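You operate a simulated robot arm through the tools that you are given. There is no shell and no other tool. Be economical: measure what you need, move in short steps, check, and stop when the job is done.

You are at the controls of a simulated two-armed robot. One attempt, no reset.

## Task
Open the end door, fetch the grease tub from the shelf of the gearbox bay and set it on the upper shelf of the tool rack, then shut the door. Press the gauge zero button three times. Put one of the edge pads from the lower shelf of the check stand in the yellow tub. Fetch the grey pad and set it on the middle of the framing bench. Put the grease cartridge marked "empty" from the middle of the framing bench on the top of the bench cabinet and the grease cartridge that says "general" on the top shelf of the stud rack. Take the warming cap and put it on the steel plate on the top of the low table. Put the depth gauge on the middle of the framing bench. Take the felt pad from the middle of the framing bench and put it on the cover. Stack the carton labelled "screws" from the top of the low table on top of the carton that says "clips". Do these in any order. Set down upright: grey pad, warming cap, depth gauge, felt pad.
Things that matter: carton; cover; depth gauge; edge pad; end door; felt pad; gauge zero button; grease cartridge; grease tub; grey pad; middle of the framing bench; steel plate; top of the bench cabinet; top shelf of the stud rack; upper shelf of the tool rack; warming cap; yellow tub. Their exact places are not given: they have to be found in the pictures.

It is judged by the outcome, as a careful person would: the job done as asked, and still so three seconds after it is handed in. It fails if anything else is knocked over, pushed out of place, dropped, spilled or broken. Lids that push on must go on centred and level and be pressed home; caps that screw on are set level and turned clockwise until they are tight.

## Robot
Two 7-joint arms with two-finger parallel grippers on one trunk, on a base that drives. Base frame: it is fixed to the floor where the robot stands at the start and does not move with it; the origin is under the middle of the robot, x ahead of it, y to its left, z up. Readings come in m, rad, newtons and seconds.
The left shoulder is at the start at [0.03, 0.119, 0.91], the right one opposite. With the tool pointing down near the work surface each hand reaches from about 0.24 to 0.42 m from the robot's upright axis, wherever it stands, measured 20 degrees to its own side. Places, roughly: carton [1.25, 6.25, 0.75]; cover [2.5, 5.25, 0.75]; depth gauge [0.25, 3.5, 0.5]; edge pad (8x8x6 cm) [-2.2, -1.7, 0.3]; end door [0.3, -0.2, 0.5]; felt pad (15x4x8 cm) [2.5, 5, 0.9]; gauge zero button [-2.3, -1.8, 0.9]; grease cartridge [2.25, 4.75, 1]; grease tub (9x9x5 cm) [0.4, -0.5, 0.5]; grey pad (5x4x4 cm) [1.9, 3.4, 1]; middle of the framing bench [2.5, 5.1, 0.9]; steel plate (10x10x1 cm) [1.3, 6.6, 0.7]; top of the bench cabinet [1.4, 7.2, 0.9]; top shelf of the stud rack [1.6, 7.7, 1.3]; upper shelf of the tool rack [-0.9, -0.1, 1.4]; warming cap [0.5, 4.75, 1]; yellow tub (25x25x23 cm) [-3.6, -4, 0.9]. Payload 3.43 kg a hand.
The TCP of each hand is the grasp point between the finger pads, 0.03 m short of the fingertips. In the tool frame z runs along the fingers and y along their closing line. The gripper opens to 0.094 m. The fingers are 0.028 m wide and 0.01 m thick; the gripper's body (0.05 by 0.096 m) begins 0.055 m behind the TCP.
Orientation is that of the tool frame in the base frame, as a unit quaternion [x, y, z, w]. With the fingers straight down and closing along the base's y, the tool's x points along the base's -x, its y along +y and its z along -z.

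## Interface
- The arms move only by the tool nudge_tool. It takes "left_series", "right_series" or both (then of equal length, played together; a hand with none holds still); each is a list that holds one entry, the list of rows, each a list of 7 numbers: the shift along the tool's x, y, z in m, then the turn, a rotation vector about the tool's x, y, z in rad, then the opening, from 0 (shut) to 1 (fully open). In form: [[[tx, ty, tz, ax, ay, az, gripper], ...]]. A call has 1 to 20 rows; each row is the pose to reach, as a shift and turn from the pose commanded when the call began, along the tool's axes at that moment. A row lasts 0.2 s, in which the tool goes at most 0.05 m and 0.15 rad; a call with a longer step from one row to the next is refused whole, and so is a gripper value outside its range. Where a pose cannot be reached the arm comes as near as it can. A force on the tool above 40 N (or 10 N above the force at the start of the call, whichever is more), or a blocked arm, ends the call early, and 0.2 s more pass. Each finger travels about 0.072 m/s and halts on what it meets, pressing with about 42 N; the grip force reading is that of the motor and also rises with nothing between the fingers. The clock runs only during rows and for 0.2 s after the last one: add rows that repeat a pose to give the fingers time. The reply holds the time, the measured pose of the TCP, the force on the tool along the base axes, the opening and the grip force, in the units named above and with some noise, with the torque about the TCP (base axes, N m) and any sound that the robot's microphone picked up.
- Cameras (640 x 400 px; columns grow to the right, rows downward): "scene" is now at [-0.0649, -0.042, 1.5949]; the picture's right is [-0.77, 0.63, 0.00], its down [0.59, 0.72, -0.36] and it looks along [-0.23, -0.28, -0.93] (base axes); focal length 214 px, centre (320, 200). "left" rides on the left gripper at [0.076, -0.014, -0.103] in its tool frame; the picture's right is [0.18, 0.98, 0.00], its down [-0.75, 0.14, -0.64] and it looks along [-0.63, 0.12, 0.77] (tool axes); focal length 243 px, centre (320, 200). "right" rides on the right gripper at [0.076, 0.014, -0.103] in its tool frame; the picture's right is [-0.18, 0.98, 0.00], its down [-0.75, -0.14, -0.64] and it looks along [-0.63, -0.12, 0.77] (tool axes); focal length 243 px, centre (320, 200).
- camera(camera): a new picture of that camera. The clock stands still meanwhile.
- lift_body(by): slides the trunk up (or, below 0, down) by that many m; the arms and the scene camera ride with it, the base frame stays. It gives what a move gives, with no picture.
- base_move(legs): drives the robot by 1 to 6 legs, each [ahead, turn to the left] in m and rad, along the robot's own axes; the way and the turn of a leg run together, so that a leg with both is an arc; at most 1.5 m and 3.142 rad a leg. The arms and the cameras ride along, it lands a little off, and it stops where it bumps. It gives what a move gives.
- turn_head(pan, tilt): turns the head with the scene camera to pan (to the left, within 2.496 rad either way) and tilt (down, from -0.506 to 1.204), counted from straight ahead of the robot. It gives what a move gives.
- point_at(camera, pixels): there is no depth. For up to 12 entries [column, row, z] of the newest picture of that camera ("zoom" is the newest enlarged one), the place [x, y] in the base frame at which the ray of that pixel passes the height z, good to about 0.002 m. The clock stands still meanwhile.
- close_up(camera, box): a new picture of the part [left, top, right, bottom] of that camera's present view, enlarged. The clock stands still meanwhile.
- finish_job(): hands the job in; it is judged then, once.

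Go step by step. Measure first, check grasps and placings, and put right what went wrong. The budget is 357 turns and 290 pictures, counting those below and the enlarged ones. Unless the task says otherwise, let go and move clear before handing in.

The tools are called as a command line: name --argument value ..., lists and objects as JSON in quotes. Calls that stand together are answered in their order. nudge_tool: Moves the arms, as the interface text tells. Its arguments: {"type":"object","properties":{"left_series":{"type":"array","items":{"type":"array","items":{"type":"array","items":{"type":"number"}}}},"right_series":{"type":"array","items":{"type":"array","items":{"type":"array","items":{"type":"number"}}}}},"required":[]} The other tools are called the same way: lift_body (by) slides the trunk up or down; base_move (legs) drives the base; turn_head (pan, tilt) turns the head that bears the scene camera; camera (camera) takes a picture; point_at (camera, pixels) gives the place at which the rays of pixels pass given heights; close_up (camera, box) takes an enlarged picture of a part of a camera's view; finish_job () hands the job in.

At the start:

```text
time_s: 0.0
left_eef_pos: [0.3581, -0.0681, 0.999]
left_tool_rot: [0.0, 1.0, 0.001, 0.0]
left_ft_force: [-0.2, -0.1, -0.4]
left_moment: [-0.04, 0.0, 0.01]
left_width: 0.094
left_gripper_force: 0.0
right_eef_pos: [0.2637, -0.3758, 1.1505]
right_tool_rot: [0.0, 1.0, 0.0, 0.0]
right_ft_force: [0.3, 0.7, -0.3]
right_moment: [0.01, -0.02, 0.0]
right_width: 0.0943
right_gripper_force: 0.0
trunk travel left (down, up): [-0.175, 0.235]
robot x, y, heading: [0.0024, 0.0002, -0.006]
head pan, tilt: [-2.258, 1.201]
```

scene: 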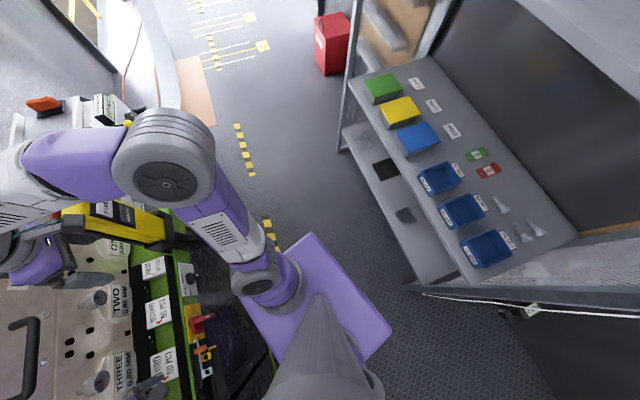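
right: 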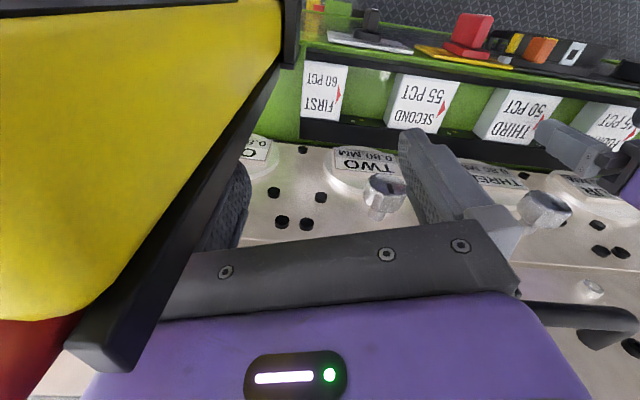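
left: 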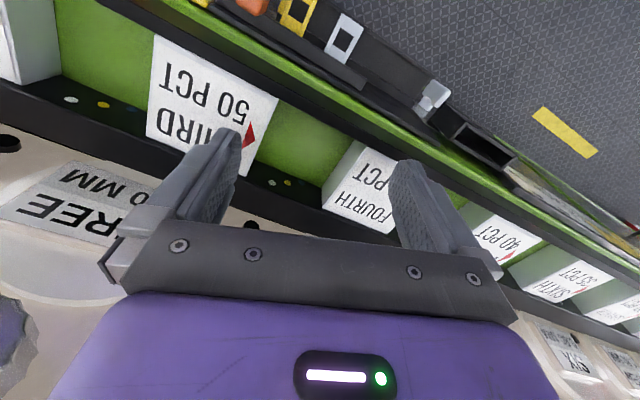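

The scene camera looks back to the right; I see a machine in front of the arms and a stand behind. I look ahead first.

turn_head --pan -0.3 --tilt 0.8

camera --camera "scene"

```text
time_s: 1.9
left_eef_pos: [0.357, -0.0685, 0.9991]
left_tool_rot: [-0.001, 1.0, 0.0, 0.0]
left_ft_force: [0.0, 0.4, 0.0]
left_moment: [0.03, 0.0, 0.0]
left_width: 0.0939
left_gripper_force: 0.0
right_eef_pos: [0.2637, -0.374, 1.1509]
right_tool_rot: [0.0, 1.0, 0.0, 0.0]
right_ft_force: [-0.7, 0.8, 0.5]
right_moment: [0.0, -0.03, 0.01]
right_width: 0.094
right_gripper_force: 0.1
trunk travel left (down, up): [-0.175, 0.235]
robot x, y, heading: [0.0035, 0.0032, -0.0]
head pan, tilt: [-0.3, 0.799]
```

```text
286 pictures are left
```

scene: 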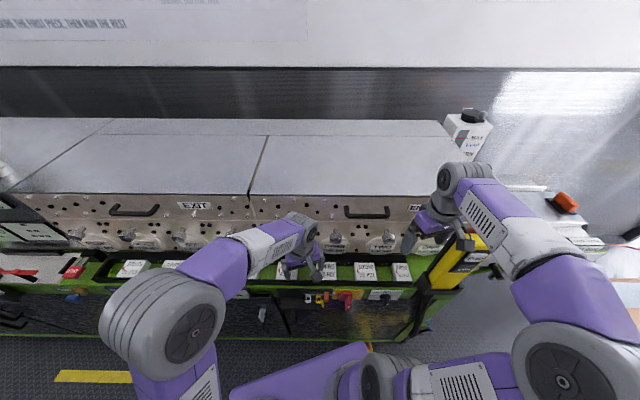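

I see the long machine ahead. The end door is low (z≈0.5) at right; I look down there.

turn_head --pan -0.9 --tilt 1.1

camera --camera "scene"

```text
time_s: 2.9
left_eef_pos: [0.3565, -0.0685, 1.0001]
left_tool_rot: [0.0, 1.0, 0.0, 0.0]
left_ft_force: [0.2, -0.8, -0.7]
left_moment: [0.03, 0.04, -0.02]
left_width: 0.0942
left_gripper_force: 0.1
right_eef_pos: [0.2651, -0.3764, 1.1496]
right_tool_rot: [0.0, 1.0, 0.001, 0.001]
right_ft_force: [0.0, 0.0, -0.2]
right_moment: [0.01, -0.01, 0.01]
right_width: 0.094
right_gripper_force: 0.1
trunk travel left (down, up): [-0.175, 0.235]
robot x, y, heading: [-0.0015, 0.0021, -0.003]
head pan, tilt: [-0.901, 1.1]
```

```text
285 pictures are left
```

scene: 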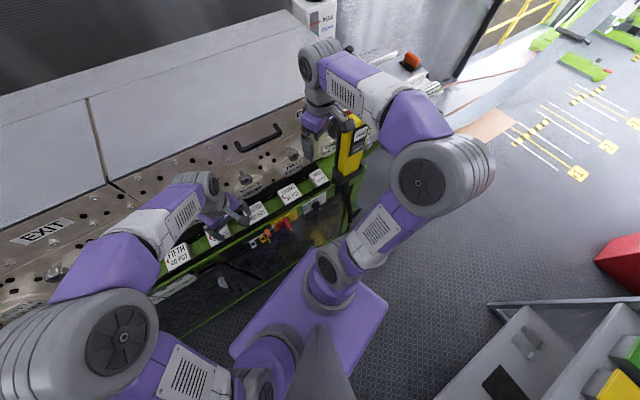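

The base stands close to the machine front; I survey behind before backing.

turn_head --pan 2.4 --tilt 0.6

camera --camera "scene"

turn_head --pan -2.49 --tilt 0.5

camera --camera "scene"

turn_head --pan -1.4 --tilt 0.4

camera --camera "scene"

turn_head --pan 1.4 --tilt 0.4

camera --camera "scene"

```text
time_s: 5.7
left_eef_pos: [0.3578, -0.0686, 0.9999]
left_tool_rot: [0.0, 1.0, 0.0, 0.0]
left_ft_force: [0.3, 0.3, 0.2]
left_moment: [0.0, -0.01, 0.0]
left_width: 0.0941
left_gripper_force: 0.1
right_eef_pos: [0.2639, -0.3755, 1.15]
right_tool_rot: [0.0, 1.0, 0.001, -0.001]
right_ft_force: [-0.1, 0.2, 0.0]
right_moment: [-0.01, 0.01, 0.01]
right_width: 0.0937
right_gripper_force: 0.0
trunk travel left (down, up): [-0.175, 0.235]
robot x, y, heading: [0.0006, 0.0012, 0.002]
head pan, tilt: [2.4, 0.6]
```

```text
284 pictures are left
```

scene: 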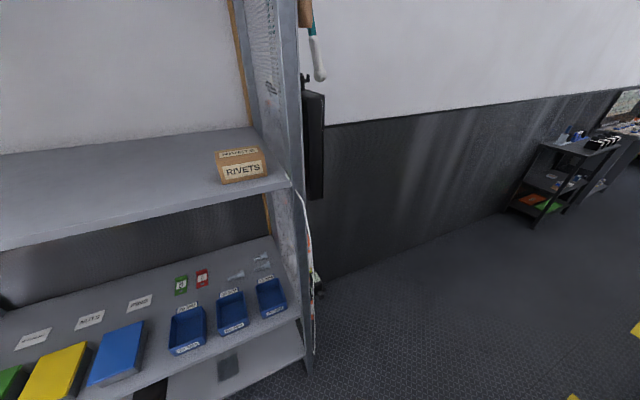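

```text
time_s: 9.6
left_eef_pos: [0.3568, -0.0674, 1.0005]
left_tool_rot: [-0.001, 1.0, 0.0, 0.0]
left_ft_force: [-0.2, -0.6, -0.1]
left_moment: [0.01, 0.0, 0.01]
left_width: 0.0938
left_gripper_force: 0.0
right_eef_pos: [0.2641, -0.376, 1.1503]
right_tool_rot: [0.0, 1.0, 0.001, 0.0]
right_ft_force: [0.1, -0.4, 1.0]
right_moment: [-0.01, 0.01, -0.02]
right_width: 0.0938
right_gripper_force: 0.1
trunk travel left (down, up): [-0.175, 0.235]
robot x, y, heading: [0.0007, -0.0003, 0.0]
head pan, tilt: [-2.491, 0.499]
```

```text
283 pictures are left
```

scene: 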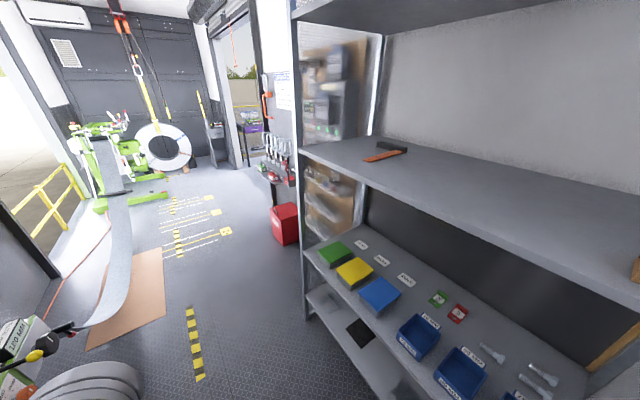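

```text
time_s: 10.9
left_eef_pos: [0.3571, -0.0681, 0.9999]
left_tool_rot: [0.0, 1.0, -0.001, 0.0]
left_ft_force: [0.1, 0.1, 0.3]
left_moment: [0.02, -0.01, 0.0]
left_width: 0.0941
left_gripper_force: 0.0
right_eef_pos: [0.2644, -0.3755, 1.1505]
right_tool_rot: [0.0, 1.0, 0.0, 0.0]
right_ft_force: [0.2, 0.0, 0.0]
right_moment: [0.05, -0.01, 0.01]
right_width: 0.094
right_gripper_force: 0.0
trunk travel left (down, up): [-0.175, 0.235]
robot x, y, heading: [-0.0015, -0.0012, 0.003]
head pan, tilt: [-1.4, 0.4]
```

```text
282 pictures are left
```

scene: 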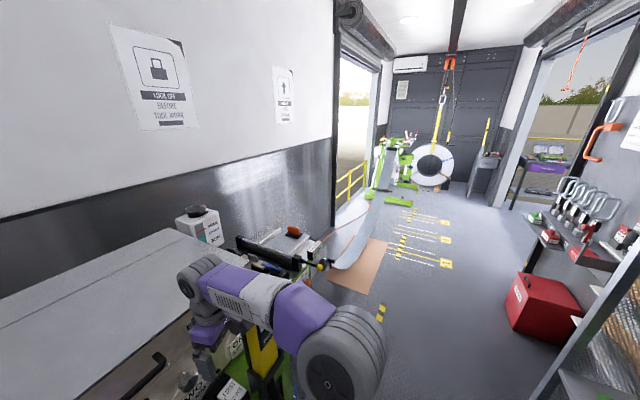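

```text
time_s: 13.4
left_eef_pos: [0.3572, -0.0682, 0.9996]
left_tool_rot: [0.0, 1.0, 0.0, 0.0]
left_ft_force: [0.0, 0.0, 0.3]
left_moment: [0.01, -0.02, 0.0]
left_width: 0.0942
left_gripper_force: 0.0
right_eef_pos: [0.2647, -0.3751, 1.1497]
right_tool_rot: [0.001, 1.0, 0.0, 0.0]
right_ft_force: [0.6, 0.6, -0.1]
right_moment: [-0.01, -0.01, 0.02]
right_width: 0.0941
right_gripper_force: 0.1
trunk travel left (down, up): [-0.175, 0.235]
robot x, y, heading: [0.0007, 0.0027, 0.003]
head pan, tilt: [1.4, 0.4]
```

```text
281 pictures are left
```

scene: 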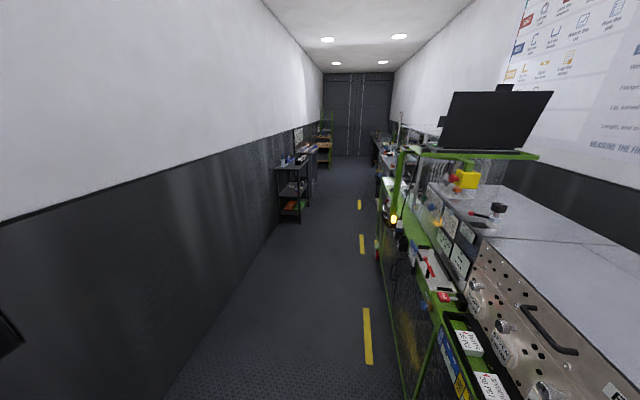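

The tool rack is right behind me (aisle about 1 m). I back up a little and look at the machine front.

base_move --legs '[[-0.2, 0]]'

turn_head --pan -0.2 --tilt 1.1

camera --camera "scene"

camera --camera "right"

```text
time_s: 14.2
left_eef_pos: [0.3386, -0.069, 0.9986]
left_tool_rot: [-0.001, 1.0, -0.001, -0.002]
left_ft_force: [0.7, 0.5, -0.2]
left_moment: [0.01, -0.02, 0.01]
left_width: 0.0943
left_gripper_force: 0.1
right_eef_pos: [0.2574, -0.3747, 1.1495]
right_tool_rot: [-0.013, 1.0, -0.002, 0.01]
right_ft_force: [16.5, -6.2, -2.0]
right_moment: [0.57, 1.47, 0.64]
right_width: 0.0941
right_gripper_force: 0.1
trunk travel left (down, up): [-0.175, 0.235]
robot x, y, heading: [-0.0228, -0.0004, 0.003]
head pan, tilt: [1.4, 0.4]
stopped in leg 1: the force on the tool passed its limit at 87 N (the readings are from after the stop); the commanded pose is now the measured one
```

```text
time_s: 15.9
left_eef_pos: [0.3389, -0.0688, 0.998]
left_tool_rot: [-0.001, 1.0, 0.001, -0.002]
left_ft_force: [0.9, -0.7, 0.0]
left_moment: [0.0, 0.03, -0.02]
left_width: 0.0939
left_gripper_force: 0.1
right_eef_pos: [0.2583, -0.375, 1.1492]
right_tool_rot: [-0.011, 1.0, -0.003, 0.01]
right_ft_force: [27.0, -6.5, -4.4]
right_moment: [0.65, 2.39, 0.9]
right_width: 0.094
right_gripper_force: 0.0
trunk travel left (down, up): [-0.175, 0.235]
robot x, y, heading: [-0.0237, 0.0019, 0.001]
head pan, tilt: [-0.201, 1.1]
```

```text
280 pictures are left
```

scene: 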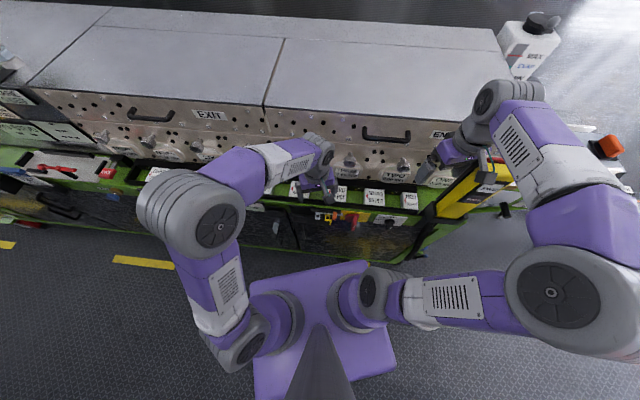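

```text
279 pictures are left
```

right: 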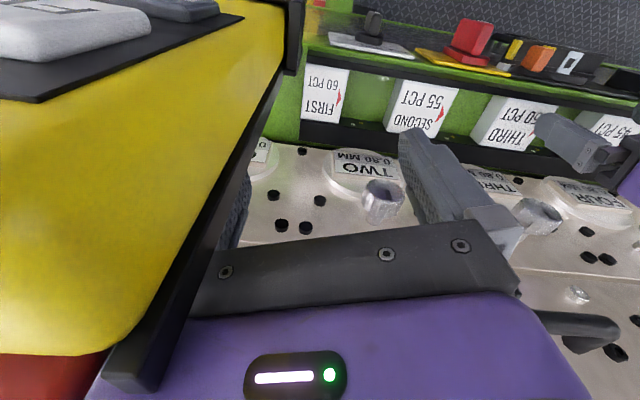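

The right gripper hooked on the yellow pendant while backing. I go forward again to relieve it and look closer.

base_move --legs '[[0.024, 0]]'

close_up --camera "scene" --box '[380, 80, 640, 260]'

```text
time_s: 16.7
left_eef_pos: [0.3596, -0.0683, 0.9991]
left_tool_rot: [0.001, 1.0, 0.0, 0.0]
left_ft_force: [-0.4, 0.3, -0.2]
left_moment: [-0.02, 0.05, 0.0]
left_width: 0.0941
left_gripper_force: 0.1
right_eef_pos: [0.2763, -0.3744, 1.1504]
right_tool_rot: [-0.01, 1.0, -0.003, 0.011]
right_ft_force: [0.7, 0.6, 0.6]
right_moment: [0.0, -0.01, -0.03]
right_width: 0.0938
right_gripper_force: 0.1
trunk travel left (down, up): [-0.175, 0.235]
robot x, y, heading: [-0.0009, -0.0006, 0.001]
head pan, tilt: [-0.201, 1.1]
```

```text
2.22 times, centred on (510, 170) of scene
```

zoom: 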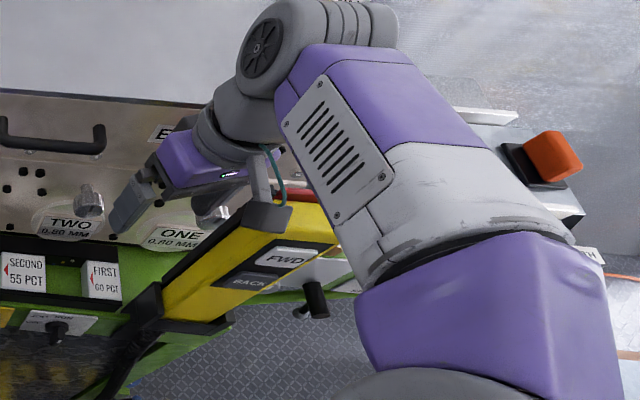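

The yellow pendant sits left-behind of the right gripper with its top about gripper-body height. I raise the trunk fully and then back off.

lift_body --by 0.235

camera --camera "right"

close_up --camera "scene" --box '[380, 80, 640, 260]'

```text
time_s: 19.2
left_eef_pos: [0.3594, -0.0671, 1.2351]
left_tool_rot: [0.0, 1.0, 0.0, 0.0]
left_ft_force: [-0.6, 0.3, -0.4]
left_moment: [-0.03, -0.01, -0.01]
left_width: 0.0942
left_gripper_force: 0.0
right_eef_pos: [0.2754, -0.3741, 1.3846]
right_tool_rot: [-0.011, 1.0, -0.003, 0.011]
right_ft_force: [0.7, 1.3, 0.9]
right_moment: [-0.03, 0.0, 0.0]
right_width: 0.0939
right_gripper_force: 0.0
trunk travel left (down, up): [-0.41, 0.0]
robot x, y, heading: [0.0033, -0.0024, -0.001]
head pan, tilt: [-0.201, 1.1]
```

```text
277 pictures are left
```

right: 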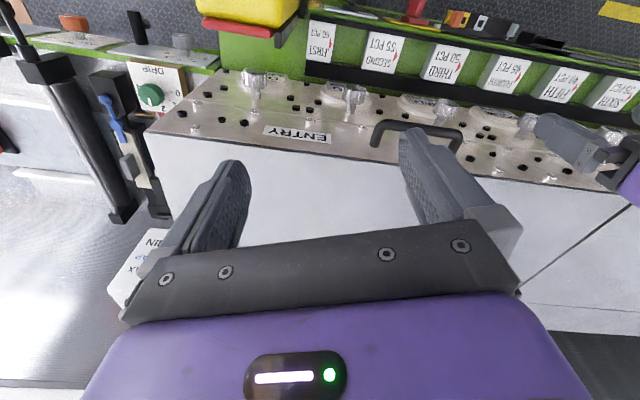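

```text
2.22 times, centred on (510, 170) of scene
```

zoom: 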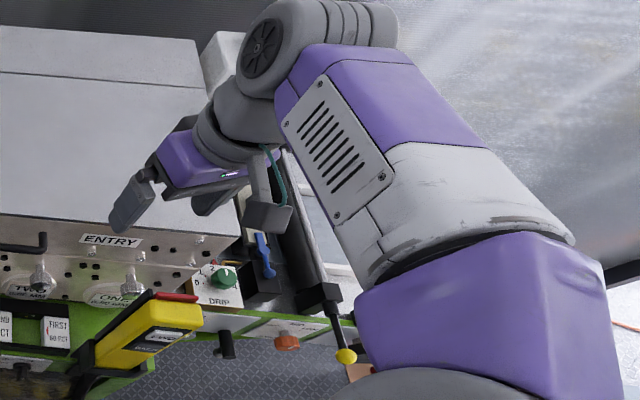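

Clear now. Back up and look at the machine front for the door.

base_move --legs '[[-0.22, 0]]'

turn_head --pan -0.5 --tilt 1.1

camera --camera "scene"

```text
time_s: 20.9
left_eef_pos: [0.1395, -0.069, 1.235]
left_tool_rot: [0.001, 1.0, 0.0, 0.0]
left_ft_force: [-0.2, -0.2, -0.4]
left_moment: [0.01, -0.03, -0.02]
left_width: 0.0939
left_gripper_force: 0.1
right_eef_pos: [0.0537, -0.3744, 1.3854]
right_tool_rot: [-0.01, 1.0, -0.004, 0.011]
right_ft_force: [-0.8, -0.7, 0.5]
right_moment: [0.01, -0.02, -0.01]
right_width: 0.094
right_gripper_force: 0.1
trunk travel left (down, up): [-0.41, 0.0]
robot x, y, heading: [-0.2188, 0.0003, -0.0]
head pan, tilt: [-0.201, 1.1]
```

```text
time_s: 21.6
left_eef_pos: [0.1385, -0.0692, 1.2352]
left_tool_rot: [0.002, 1.0, -0.001, 0.0]
left_ft_force: [0.1, -1.0, 0.5]
left_moment: [0.01, 0.01, -0.02]
left_width: 0.0939
left_gripper_force: 0.0
right_eef_pos: [0.0543, -0.375, 1.3846]
right_tool_rot: [-0.01, 1.0, -0.003, 0.011]
right_ft_force: [0.0, 0.4, -0.2]
right_moment: [-0.01, 0.01, 0.01]
right_width: 0.0939
right_gripper_force: 0.1
trunk travel left (down, up): [-0.41, 0.0]
robot x, y, heading: [-0.2189, -0.0, 0.0]
head pan, tilt: [-0.499, 1.1]
```

```text
275 pictures are left
```

scene: 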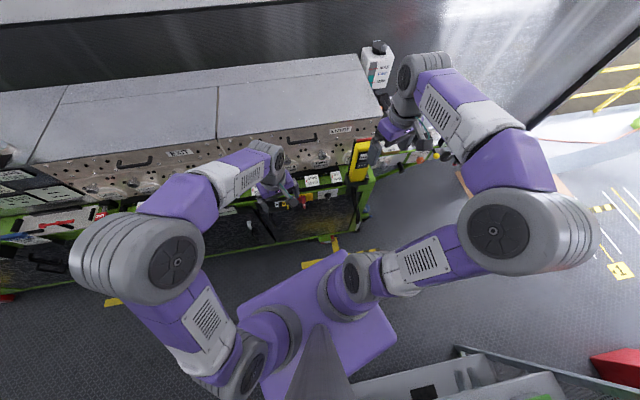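

I zoom into the panel below the green rail (rows 170–270).

close_up --camera "scene" --box '[190, 120, 390, 260]'

turn_head --pan -0.3 --tilt 1.2

close_up --camera "scene" --box '[220, 60, 460, 210]'

```text
2.86 times, centred on (290, 190) of scene
```

zoom: 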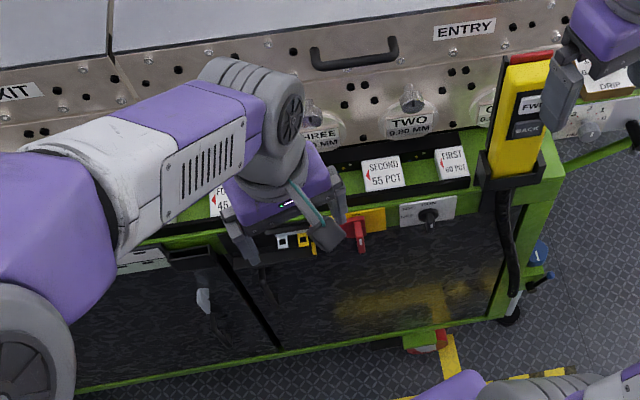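

```text
time_s: 22.4
left_eef_pos: [0.139, -0.069, 1.2358]
left_tool_rot: [0.001, 1.0, 0.001, 0.0]
left_ft_force: [0.6, -0.2, 0.3]
left_moment: [0.05, 0.0, 0.0]
left_width: 0.0943
left_gripper_force: 0.0
right_eef_pos: [0.0549, -0.3744, 1.3865]
right_tool_rot: [-0.01, 1.0, -0.003, 0.011]
right_ft_force: [0.5, -0.4, -0.7]
right_moment: [0.01, 0.0, 0.01]
right_width: 0.0938
right_gripper_force: 0.1
trunk travel left (down, up): [-0.41, 0.0]
robot x, y, heading: [-0.2177, 0.0016, -0.005]
head pan, tilt: [-0.3, 1.201]
```

```text
2.67 times, centred on (340, 135) of scene
```

zoom: 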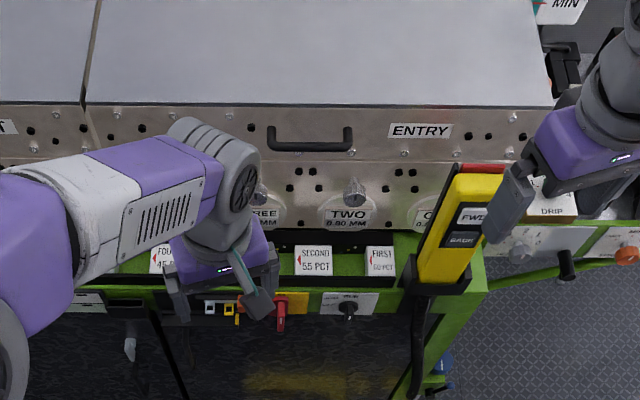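

I need to know the clearance to the rack before turning, so I look back and down.

turn_head --pan -2.4 --tilt 0.9

camera --camera "scene"

```text
time_s: 24.4
left_eef_pos: [0.1396, -0.0682, 1.2346]
left_tool_rot: [0.001, 1.0, 0.001, 0.0]
left_ft_force: [0.4, 0.4, 0.2]
left_moment: [0.03, 0.01, 0.0]
left_width: 0.0941
left_gripper_force: 0.0
right_eef_pos: [0.055, -0.3751, 1.3869]
right_tool_rot: [-0.009, 1.0, -0.004, 0.012]
right_ft_force: [-0.4, 0.5, 0.0]
right_moment: [-0.01, 0.03, 0.01]
right_width: 0.0941
right_gripper_force: 0.1
trunk travel left (down, up): [-0.41, 0.0]
robot x, y, heading: [-0.2176, -0.0009, -0.003]
head pan, tilt: [-2.4, 0.901]
```

```text
272 pictures are left
```

scene: 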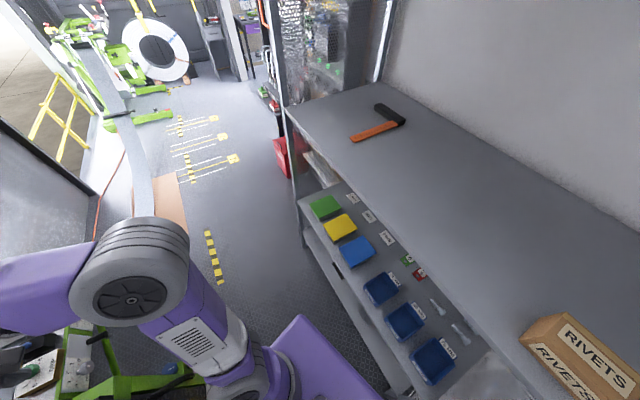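

point_at --camera "scene" --pixels '[[285, 108, 1.38], [400, 235, 1.38], [520, 362, 1.38], [390, 85, 1.38], [300, 205, 0.9], [390, 322, 0.9], [525, 345, 1.38], [400, 120, 1.38]]'

```text
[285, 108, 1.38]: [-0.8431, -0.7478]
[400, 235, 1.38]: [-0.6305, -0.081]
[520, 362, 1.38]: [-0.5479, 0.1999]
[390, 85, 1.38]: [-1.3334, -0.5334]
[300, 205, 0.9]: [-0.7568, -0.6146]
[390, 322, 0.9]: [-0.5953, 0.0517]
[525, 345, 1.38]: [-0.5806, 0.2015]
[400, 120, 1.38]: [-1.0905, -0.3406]
```

The rack is yawed about 17° and close. I shift the left hand aside (0.2 m to +y) to clear the view of the panels.

nudge_tool --left_series '[[[0, 0.05, 0, 0, 0, 0, 1], [0, 0.1, 0, 0, 0, 0, 1], [0, 0.15, 0, 0, 0, 0, 1], [0, 0.2, 0, 0, 0, 0, 1], [0, 0.25, 0, 0, 0, 0, 1]]]'

turn_head --pan -0.1 --tilt 1.2

close_up --camera "scene" --box '[160, 70, 480, 270]'

```text
time_s: 25.6
left_eef_pos: [0.1355, 0.1863, 1.2333]
left_tool_rot: [0.002, 1.0, -0.001, 0.0]
left_ft_force: [0.3, -0.6, 0.2]
left_moment: [-0.03, 0.01, -0.01]
left_width: 0.094
left_gripper_force: 0.0
right_eef_pos: [0.0542, -0.3744, 1.386]
right_tool_rot: [-0.01, 1.0, -0.004, 0.012]
right_ft_force: [0.4, 0.7, -0.5]
right_moment: [-0.01, -0.02, 0.02]
right_width: 0.0939
right_gripper_force: 0.1
trunk travel left (down, up): [-0.41, 0.0]
robot x, y, heading: [-0.2178, 0.0028, -0.003]
head pan, tilt: [-2.4, 0.901]
```

```text
time_s: 27.7
left_eef_pos: [0.1378, 0.1835, 1.2334]
left_tool_rot: [0.0, 1.0, -0.002, 0.0]
left_ft_force: [0.6, 0.8, -0.2]
left_moment: [0.0, 0.01, 0.03]
left_width: 0.0941
left_gripper_force: 0.1
right_eef_pos: [0.0537, -0.3741, 1.3854]
right_tool_rot: [-0.01, 1.0, -0.003, 0.012]
right_ft_force: [0.8, -0.3, -0.6]
right_moment: [0.01, 0.02, 0.0]
right_width: 0.0938
right_gripper_force: 0.0
trunk travel left (down, up): [-0.41, 0.0]
robot x, y, heading: [-0.2162, -0.0006, -0.003]
head pan, tilt: [-0.099, 1.201]
```

```text
2.00 times, centred on (320, 170) of scene
```

zoom: 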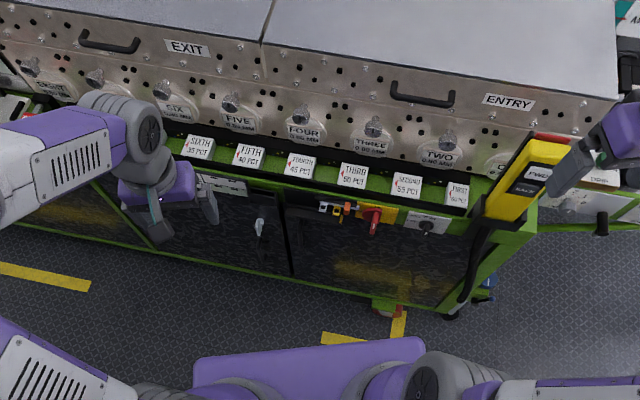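

point_at --camera "zoom" --pixels '[[258, 227, 0.6], [292, 272, 0.3], [285, 205, 0.8], [435, 302, 0.3], [535, 232, 0.8], [485, 290, 0.3], [395, 305, 0.1], [515, 190, 0.85]]'

close_up --camera "scene" --box '[260, 150, 440, 240]'

```text
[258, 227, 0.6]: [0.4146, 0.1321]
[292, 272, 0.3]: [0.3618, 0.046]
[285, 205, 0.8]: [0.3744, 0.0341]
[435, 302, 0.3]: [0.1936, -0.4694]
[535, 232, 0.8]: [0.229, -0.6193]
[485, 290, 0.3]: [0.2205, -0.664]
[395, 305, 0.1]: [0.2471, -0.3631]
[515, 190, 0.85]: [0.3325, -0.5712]
```

```text
3.56 times, centred on (350, 195) of scene
```

zoom: 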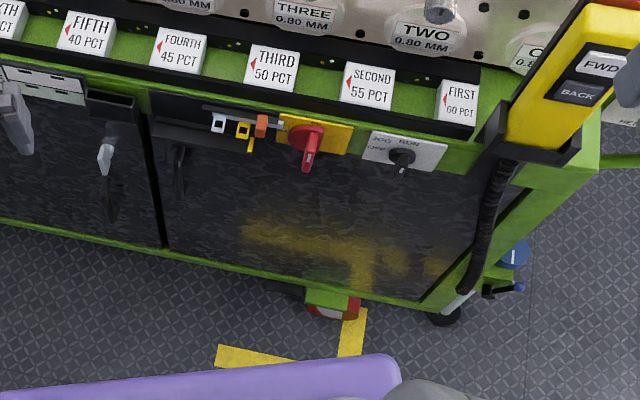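

The room is yawed about 17°: the door is the right smoked panel, with a black handle at zoom (178,175) near its left edge. I lower the trunk for a flatter look.

lift_body --by -0.38

turn_head --pan 0.0 --tilt 1.1

camera --camera "scene"

close_up --camera "scene" --box '[240, 130, 440, 260]'

```text
time_s: 31.4
left_eef_pos: [0.1375, 0.1824, 0.8535]
left_tool_rot: [0.001, 1.0, 0.0, 0.0]
left_ft_force: [0.1, 0.3, 0.4]
left_moment: [-0.01, -0.01, 0.02]
left_width: 0.094
left_gripper_force: 0.1
right_eef_pos: [0.0549, -0.3742, 1.0061]
right_tool_rot: [-0.01, 1.0, -0.003, 0.011]
right_ft_force: [0.1, 0.1, -0.3]
right_moment: [-0.01, -0.04, 0.01]
right_width: 0.0943
right_gripper_force: 0.0
trunk travel left (down, up): [-0.03, 0.38]
robot x, y, heading: [-0.2206, 0.0027, 0.004]
head pan, tilt: [-0.099, 1.201]
```

```text
time_s: 32.0
left_eef_pos: [0.1386, 0.1834, 0.8528]
left_tool_rot: [0.001, 1.0, -0.001, 0.0]
left_ft_force: [-0.2, 0.2, 0.0]
left_moment: [-0.06, 0.01, 0.02]
left_width: 0.094
left_gripper_force: 0.1
right_eef_pos: [0.0537, -0.3755, 1.0056]
right_tool_rot: [-0.01, 1.0, -0.004, 0.011]
right_ft_force: [0.3, 0.9, 0.2]
right_moment: [-0.03, 0.03, -0.02]
right_width: 0.0941
right_gripper_force: 0.1
trunk travel left (down, up): [-0.03, 0.38]
robot x, y, heading: [-0.2153, 0.0011, 0.001]
head pan, tilt: [0.0, 1.1]
```

```text
269 pictures are left
```

scene: 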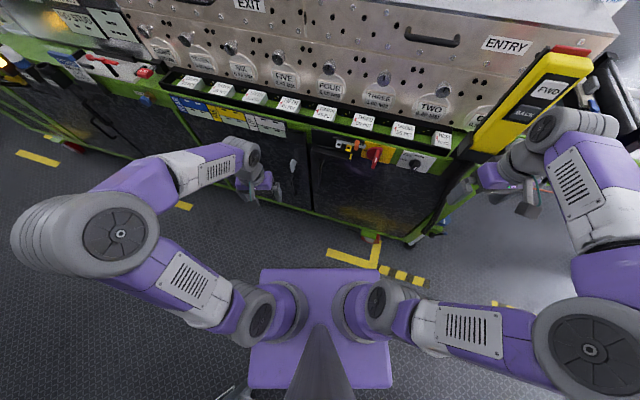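

```text
3.08 times, centred on (340, 195) of scene
```

zoom: 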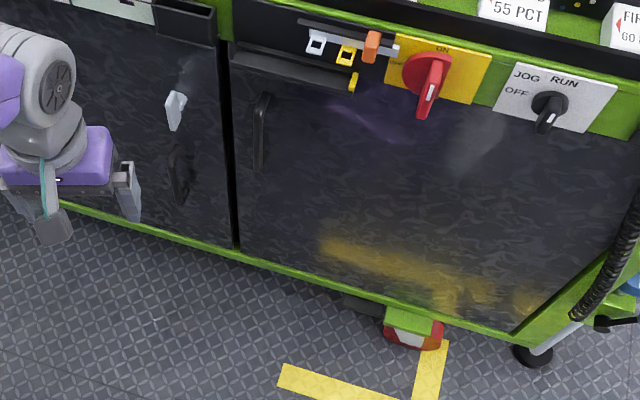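

The black vertical handle is at zoom (262,132). I triangulate it: take rays now, then again from a higher trunk.

point_at --camera "zoom" --pixels '[[267, 95, 0.6], [267, 95, 0.4], [257, 170, 0.6], [257, 170, 0.4], [232, 248, 0.2], [232, 248, 0.1], [512, 332, 0.2], [512, 332, 0.1], [175, 110, 0.6], [175, 110, 0.4]]'

lift_body --by 0.3

close_up --camera "scene" --box '[240, 130, 440, 260]'

```text
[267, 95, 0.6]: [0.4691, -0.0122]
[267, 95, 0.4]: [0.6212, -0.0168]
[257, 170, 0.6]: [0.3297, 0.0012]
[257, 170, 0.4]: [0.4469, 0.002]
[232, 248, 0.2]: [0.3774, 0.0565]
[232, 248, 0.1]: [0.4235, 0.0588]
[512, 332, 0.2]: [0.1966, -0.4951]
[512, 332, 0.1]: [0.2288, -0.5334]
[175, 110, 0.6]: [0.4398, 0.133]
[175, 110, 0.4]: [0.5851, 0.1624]
```

```text
time_s: 35.0
left_eef_pos: [0.1361, 0.1838, 1.1526]
left_tool_rot: [0.001, 1.0, 0.0, 0.0]
left_ft_force: [-0.3, -0.8, -0.2]
left_moment: [0.01, -0.01, 0.01]
left_width: 0.0937
left_gripper_force: 0.0
right_eef_pos: [0.055, -0.3748, 1.3055]
right_tool_rot: [-0.009, 1.0, -0.002, 0.011]
right_ft_force: [0.3, 0.5, -0.1]
right_moment: [0.02, -0.01, -0.04]
right_width: 0.094
right_gripper_force: 0.1
trunk travel left (down, up): [-0.33, 0.08]
robot x, y, heading: [-0.221, -0.0013, 0.004]
head pan, tilt: [0.0, 1.1]
```

```text
3.08 times, centred on (340, 195) of scene
```

zoom: 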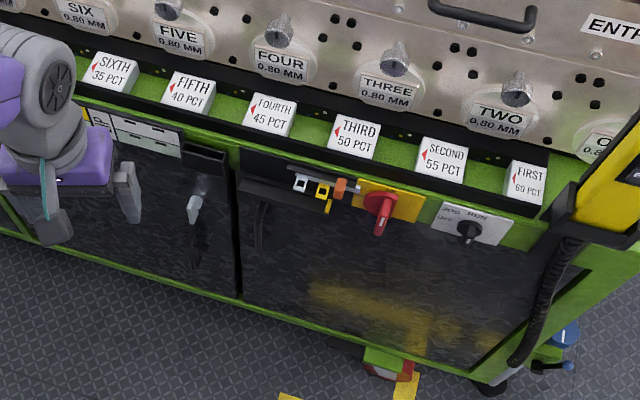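

point_at --camera "zoom" --pixels '[[262, 203, 0.6], [262, 203, 0.4], [257, 250, 0.6], [257, 250, 0.4], [237, 298, 0.2], [237, 298, 0.1], [470, 378, 0.2], [470, 378, 0.1]]'

```text
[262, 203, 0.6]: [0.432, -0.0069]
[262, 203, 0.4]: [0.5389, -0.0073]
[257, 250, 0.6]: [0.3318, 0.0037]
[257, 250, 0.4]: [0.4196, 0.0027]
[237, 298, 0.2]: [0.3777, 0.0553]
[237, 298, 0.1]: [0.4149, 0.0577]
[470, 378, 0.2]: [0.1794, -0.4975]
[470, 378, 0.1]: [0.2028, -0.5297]
```

The handle comes out at about (0.335, 0.0), z 0.59–0.76; the machine face runs along (0.31,0.95). I must stand left of the door swing, so I go forward 0.17, check, then turn along the aisle.

base_move --legs '[[0.17, 0]]'

turn_head --pan 2.2 --tilt 1.0

camera --camera "scene"

```text
time_s: 36.5
left_eef_pos: [0.309, 0.1831, 1.1532]
left_tool_rot: [0.001, 1.0, 0.0, 0.0]
left_ft_force: [-0.4, 0.3, 0.5]
left_moment: [0.0, 0.04, 0.02]
left_width: 0.0943
left_gripper_force: 0.1
right_eef_pos: [0.2268, -0.3753, 1.3051]
right_tool_rot: [-0.009, 1.0, -0.003, 0.011]
right_ft_force: [0.3, 0.1, 0.0]
right_moment: [0.01, 0.02, -0.01]
right_width: 0.094
right_gripper_force: 0.0
trunk travel left (down, up): [-0.33, 0.08]
robot x, y, heading: [-0.0453, 0.0007, -0.007]
head pan, tilt: [0.0, 1.1]
```

```text
time_s: 38.6
left_eef_pos: [0.3073, 0.1837, 1.1538]
left_tool_rot: [0.001, 1.0, 0.0, 0.0]
left_ft_force: [0.1, -0.4, 0.4]
left_moment: [-0.01, 0.0, -0.03]
left_width: 0.0937
left_gripper_force: 0.1
right_eef_pos: [0.2258, -0.3744, 1.3045]
right_tool_rot: [-0.009, 1.0, -0.003, 0.012]
right_ft_force: [0.7, -0.8, -0.5]
right_moment: [0.01, 0.01, -0.04]
right_width: 0.0942
right_gripper_force: 0.0
trunk travel left (down, up): [-0.33, 0.08]
robot x, y, heading: [-0.0438, -0.0017, -0.004]
head pan, tilt: [2.201, 1.0]
```

```text
266 pictures are left
```

scene: 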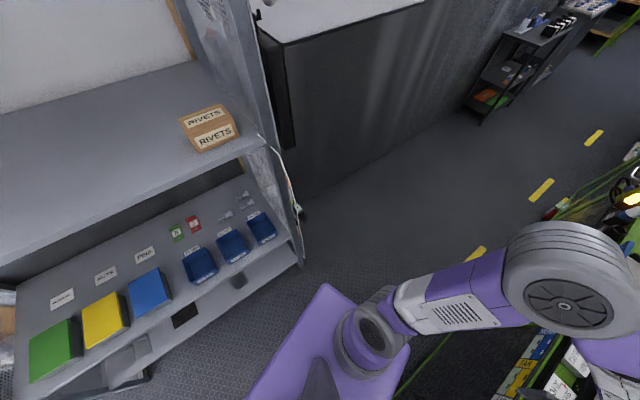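

The rack ends shortly to the left; elbow clearance looks about 0.03–0.1 m. I turn left in two stages and check.

base_move --legs '[[0, 0.7]]'

turn_head --pan 1.5 --tilt 1.0

camera --camera "scene"

```text
time_s: 40.9
left_eef_pos: [0.1048, 0.3712, 1.1524]
left_tool_rot: [-0.345, 0.939, 0.0, 0.0]
left_ft_force: [0.0, -0.1, -0.6]
left_moment: [-0.02, -0.02, 0.01]
left_width: 0.0939
left_gripper_force: 0.1
right_eef_pos: [0.4047, -0.108, 1.3054]
right_tool_rot: [-0.355, 0.935, 0.0, 0.012]
right_ft_force: [-0.6, 0.0, -0.4]
right_moment: [-0.01, 0.01, 0.01]
right_width: 0.0937
right_gripper_force: 0.1
trunk travel left (down, up): [-0.33, 0.08]
robot x, y, heading: [-0.0469, -0.0011, 0.71]
head pan, tilt: [2.201, 1.0]
```

```text
time_s: 42.0
left_eef_pos: [0.1037, 0.3703, 1.1534]
left_tool_rot: [-0.345, 0.939, -0.001, 0.0]
left_ft_force: [0.1, -0.8, -0.7]
left_moment: [-0.02, -0.01, 0.02]
left_width: 0.0938
left_gripper_force: 0.1
right_eef_pos: [0.4025, -0.1091, 1.3047]
right_tool_rot: [-0.355, 0.935, 0.001, 0.012]
right_ft_force: [-0.2, -0.6, -0.2]
right_moment: [0.04, 0.02, -0.04]
right_width: 0.0942
right_gripper_force: 0.1
trunk travel left (down, up): [-0.33, 0.08]
robot x, y, heading: [-0.0466, 0.0002, 0.705]
head pan, tilt: [1.499, 1.0]
```

```text
265 pictures are left
```

scene: 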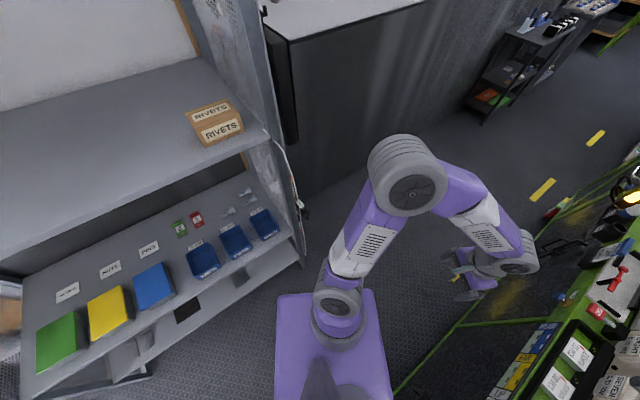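

The left elbow would come near the rack upright; I go ahead while turning the remainder, so it passes beyond the rack end.

base_move --legs '[[0.12, 0.15], [0.2, 0.4], [0.2, 0]]'

turn_head --pan -1.5 --tilt 1.0

camera --camera "scene"

```text
time_s: 45.5
left_eef_pos: [0.1399, 0.8342, 1.1528]
left_tool_rot: [-0.578, 0.816, 0.0, 0.0]
left_ft_force: [-0.2, -0.1, 0.7]
left_moment: [-0.01, 0.0, -0.02]
left_width: 0.094
left_gripper_force: 0.1
right_eef_pos: [0.6405, 0.573, 1.3055]
right_tool_rot: [-0.587, 0.809, 0.004, 0.011]
right_ft_force: [-0.3, 0.2, -0.2]
right_moment: [-0.01, -0.01, 0.05]
right_width: 0.0941
right_gripper_force: 0.0
trunk travel left (down, up): [-0.33, 0.08]
robot x, y, heading: [0.1972, 0.4376, 1.233]
head pan, tilt: [1.499, 1.0]
```

```text
time_s: 48.1
left_eef_pos: [0.14, 0.8361, 1.1529]
left_tool_rot: [-0.579, 0.815, 0.0, 0.0]
left_ft_force: [-0.1, -1.0, 0.2]
left_moment: [0.0, -0.01, -0.02]
left_width: 0.0938
left_gripper_force: 0.0
right_eef_pos: [0.64, 0.5741, 1.3067]
right_tool_rot: [-0.587, 0.81, 0.003, 0.012]
right_ft_force: [0.3, -0.2, 0.2]
right_moment: [0.0, -0.04, -0.02]
right_width: 0.0942
right_gripper_force: 0.1
trunk travel left (down, up): [-0.33, 0.08]
robot x, y, heading: [0.1968, 0.4353, 1.233]
head pan, tilt: [-1.499, 1.0]
```

```text
264 pictures are left
```

scene: 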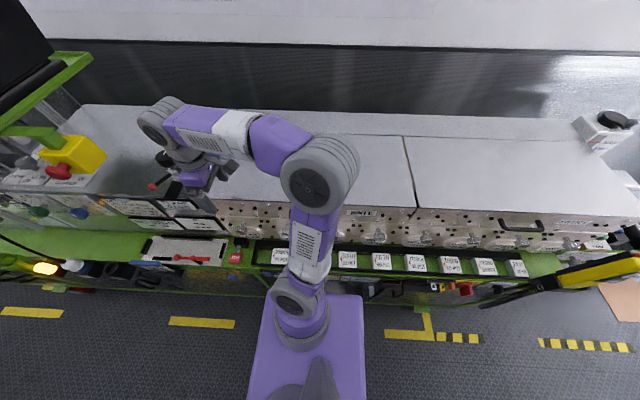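

The robot is along the aisle at n≈0.29 m from the face. I raise fully, then go slightly ahead and back off turning right, so I face the machine left of the door.

lift_body --by 0.08

base_move --legs '[[0.15, 0], [-0.12, -0.73], [-0.15, -0.8]]'

turn_head --pan -0.6 --tilt 1.0

camera --camera "scene"

```text
time_s: 49.3
left_eef_pos: [0.1406, 0.8364, 1.2341]
left_tool_rot: [-0.578, 0.816, 0.0, -0.001]
left_ft_force: [-0.2, -0.1, 0.7]
left_moment: [0.03, 0.01, 0.02]
left_width: 0.094
left_gripper_force: 0.1
right_eef_pos: [0.6397, 0.5747, 1.3864]
right_tool_rot: [-0.587, 0.81, 0.004, 0.011]
right_ft_force: [-0.5, 0.7, -0.1]
right_moment: [0.01, -0.02, -0.01]
right_width: 0.094
right_gripper_force: 0.1
trunk travel left (down, up): [-0.41, 0.0]
robot x, y, heading: [0.1968, 0.4376, 1.236]
head pan, tilt: [-1.499, 1.0]
```

```text
time_s: 54.7
left_eef_pos: [0.4165, 0.5437, 1.2324]
left_tool_rot: [0.152, 0.988, -0.001, -0.001]
left_ft_force: [-1.0, 0.7, 0.1]
left_moment: [0.0, 0.0, 0.01]
left_width: 0.094
left_gripper_force: 0.1
right_eef_pos: [0.1719, 0.0353, 1.3854]
right_tool_rot: [0.14, 0.99, -0.005, 0.011]
right_ft_force: [0.1, 0.9, 0.3]
right_moment: [0.01, 0.03, 0.03]
right_width: 0.094
right_gripper_force: 0.0
trunk travel left (down, up): [-0.41, 0.0]
robot x, y, heading: [0.0222, 0.4779, -0.298]
head pan, tilt: [-1.499, 1.0]
```

```text
time_s: 55.9
left_eef_pos: [0.4155, 0.5442, 1.2334]
left_tool_rot: [0.152, 0.988, 0.0, 0.0]
left_ft_force: [-0.2, -0.8, -0.5]
left_moment: [-0.02, -0.01, 0.0]
left_width: 0.0941
left_gripper_force: 0.0
right_eef_pos: [0.17, 0.0357, 1.386]
right_tool_rot: [0.141, 0.99, -0.004, 0.011]
right_ft_force: [-0.3, 0.0, -0.4]
right_moment: [0.01, 0.02, -0.03]
right_width: 0.0941
right_gripper_force: 0.0
trunk travel left (down, up): [-0.41, 0.0]
robot x, y, heading: [0.0232, 0.478, -0.303]
head pan, tilt: [-0.6, 1.0]
```

```text
263 pictures are left
```

scene: 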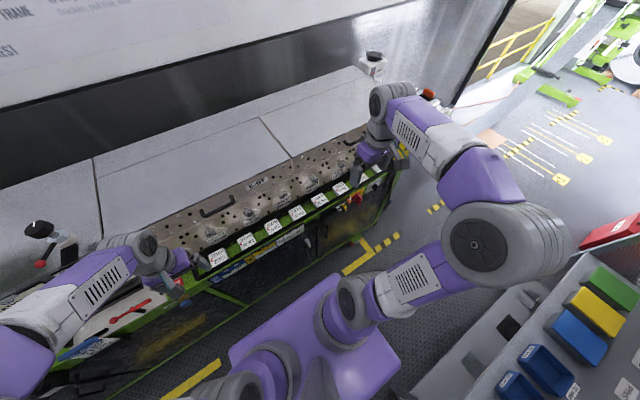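

Good stance: handle is now 0.44 ahead, 0.36 right of me. I draw the left hand back 0.1, lower the trunk, then turn the right tool to point forward.

nudge_tool --left_series '[[[0.05, 0, 0, 0, 0, 0, 1], [0.1, 0, 0, 0, 0, 0, 1]]]'

lift_body --by -0.36

nudge_tool --right_series '[[[0, 0, 0.0, 0, -0.14, 0, 1], [0, 0, 0, 0, -0.28, 0, 1], [0, 0, 0, 0, -0.42, 0, 1], [0, 0, 0, 0, -0.56, 0, 1], [0, 0, 0, 0, -0.7, 0, 1], [0, 0, 0.03, 0, -0.84, 0, 1], [0, 0, 0.06, 0, -0.98, 0, 1], [0, 0, 0.09, 0, -1.12, 0, 1], [0, 0, 0.12, 0, -1.26, 0, 1], [0, 0, 0.15, 0, -1.4, 0, 1], [0, 0, 0.18, 0, -1.54, 0, 1]]]'

camera --camera "scene"

camera --camera "right"

```text
time_s: 56.5
left_eef_pos: [0.3194, 0.5753, 1.2322]
left_tool_rot: [0.151, 0.989, 0.0, 0.001]
left_ft_force: [-0.5, -0.3, -0.9]
left_moment: [0.01, 0.0, -0.01]
left_width: 0.094
left_gripper_force: 0.0
right_eef_pos: [0.1682, 0.0351, 1.3858]
right_tool_rot: [0.141, 0.99, -0.005, 0.012]
right_ft_force: [-0.4, -0.1, 0.4]
right_moment: [-0.02, -0.04, 0.02]
right_width: 0.094
right_gripper_force: 0.0
trunk travel left (down, up): [-0.41, 0.0]
robot x, y, heading: [0.0167, 0.4733, -0.301]
head pan, tilt: [-0.6, 1.0]
```

```text
time_s: 60.0
left_eef_pos: [0.3218, 0.5739, 0.8725]
left_tool_rot: [0.151, 0.989, 0.0, 0.0]
left_ft_force: [-0.4, -0.5, -0.4]
left_moment: [-0.02, 0.02, 0.03]
left_width: 0.0938
left_gripper_force: 0.2
right_eef_pos: [0.1711, 0.0356, 1.0253]
right_tool_rot: [0.141, 0.99, -0.005, 0.01]
right_ft_force: [-0.2, -0.5, -0.2]
right_moment: [-0.01, 0.01, 0.0]
right_width: 0.0941
right_gripper_force: 0.1
trunk travel left (down, up): [-0.05, 0.36]
robot x, y, heading: [0.0226, 0.4723, -0.3]
head pan, tilt: [-0.6, 1.0]
```

```text
time_s: 62.4
left_eef_pos: [0.3221, 0.5735, 0.8722]
left_tool_rot: [0.151, 0.989, 0.0, 0.0]
left_ft_force: [0.9, -0.6, 0.3]
left_moment: [-0.03, 0.0, -0.02]
left_width: 0.0941
left_gripper_force: 0.0
right_eef_pos: [0.1717, 0.005, 0.8543]
right_tool_rot: [0.099, 0.727, -0.098, 0.672]
right_ft_force: [0.2, 0.3, 0.0]
right_moment: [-0.01, 0.02, -0.01]
right_width: 0.0939
right_gripper_force: 0.1
right hand out of reach, approached as far as the arm can: row 8, 9, 10, 11
trunk travel left (down, up): [-0.05, 0.36]
robot x, y, heading: [0.0237, 0.4745, -0.303]
head pan, tilt: [-0.6, 1.0]
```

```text
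262 pictures are left
```

scene: 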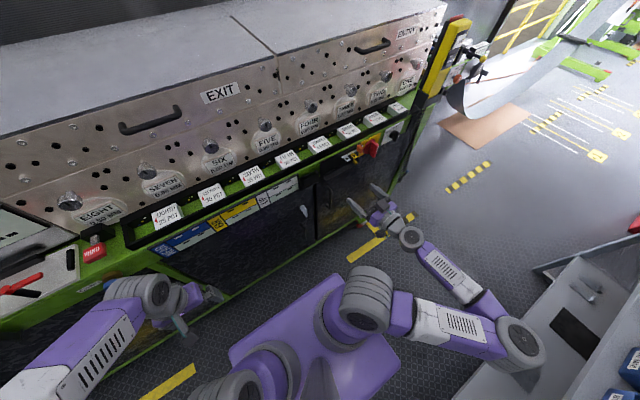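

```text
261 pictures are left
```

right: 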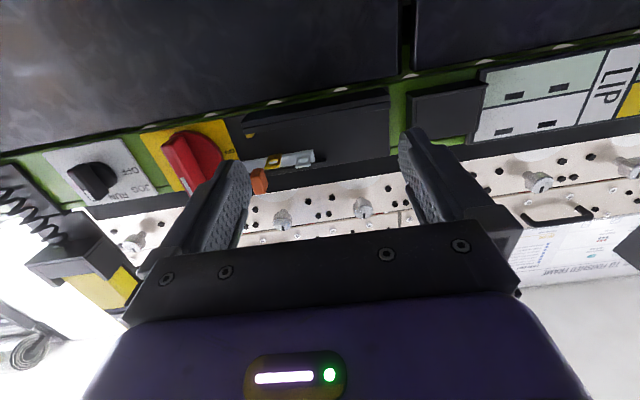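

The tool now points forward (z axis ≈ (0.96,-0.28,-0.08)). I go to a stand-off in front of the handle: down 0.16, left 0.04, ahead 0.07.

nudge_tool --right_series '[[[0.04, 0.01, 0.0, 0, 0, 0, 1], [0.08, 0.02, 0.0, 0, 0, 0, 1], [0.12, 0.03, 0.02, 0, 0, 0, 1], [0.162, 0.039, 0.045, 0, 0, 0, 1], [0.162, 0.039, 0.07, 0, 0, 0, 1]]]'

camera --camera "right"

close_up --camera "scene" --box '[260, 120, 460, 260]'

```text
time_s: 63.6
left_eef_pos: [0.3212, 0.5734, 0.8716]
left_tool_rot: [0.152, 0.988, 0.0, 0.0]
left_ft_force: [-0.5, 0.1, 0.3]
left_moment: [-0.01, 0.0, 0.0]
left_width: 0.0941
left_gripper_force: 0.1
right_eef_pos: [0.2352, 0.0254, 0.6874]
right_tool_rot: [0.101, 0.727, -0.098, 0.672]
right_ft_force: [-0.2, 0.1, -1.0]
right_moment: [-0.03, 0.02, -0.01]
right_width: 0.0939
right_gripper_force: 0.0
trunk travel left (down, up): [-0.05, 0.36]
robot x, y, heading: [0.0235, 0.4738, -0.309]
head pan, tilt: [-0.6, 1.0]
```

```text
260 pictures are left
```

right: 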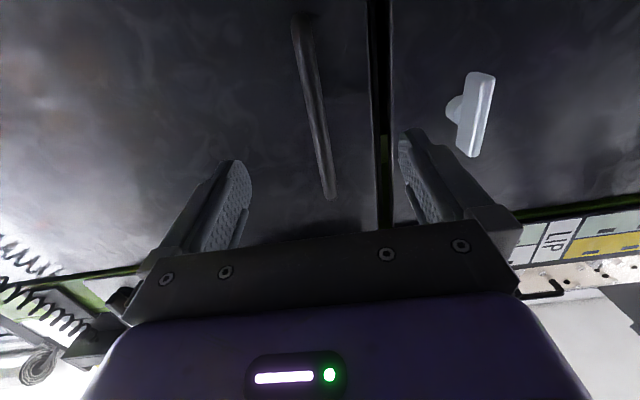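

```text
2.86 times, centred on (360, 190) of scene
```

zoom: 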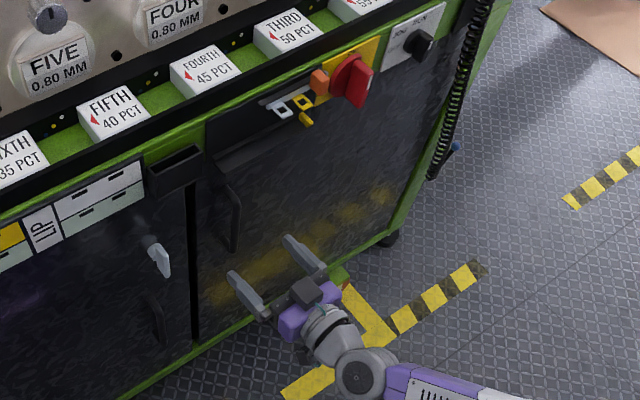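

The handle sits centred between the fingers (320,110), at right height. I advance 0.085 m and close.

nudge_tool --right_series '[[[0, 0, 0.04, 0, 0, 0, 1], [0, 0, 0.07, 0, 0, 0, 1], [0, 0, 0.085, 0, 0, 0, 1]]]'

camera --camera "right"

```text
time_s: 64.4
left_eef_pos: [0.3216, 0.5744, 0.8717]
left_tool_rot: [0.151, 0.988, 0.001, 0.0]
left_ft_force: [-0.9, 0.6, 0.2]
left_moment: [-0.04, 0.01, 0.03]
left_width: 0.0937
left_gripper_force: 0.1
right_eef_pos: [0.3179, 0.0031, 0.6834]
right_tool_rot: [0.102, 0.727, -0.098, 0.672]
right_ft_force: [-0.6, 0.6, 0.4]
right_moment: [0.03, 0.01, 0.0]
right_width: 0.0941
right_gripper_force: 0.0
trunk travel left (down, up): [-0.05, 0.36]
robot x, y, heading: [0.0244, 0.4751, -0.303]
head pan, tilt: [-0.6, 1.0]
```

```text
258 pictures are left
```

right: 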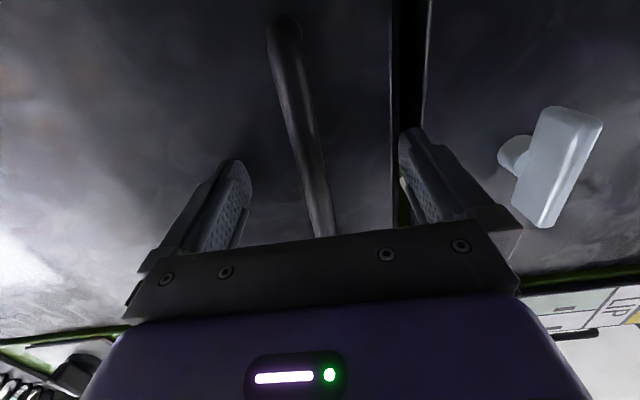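

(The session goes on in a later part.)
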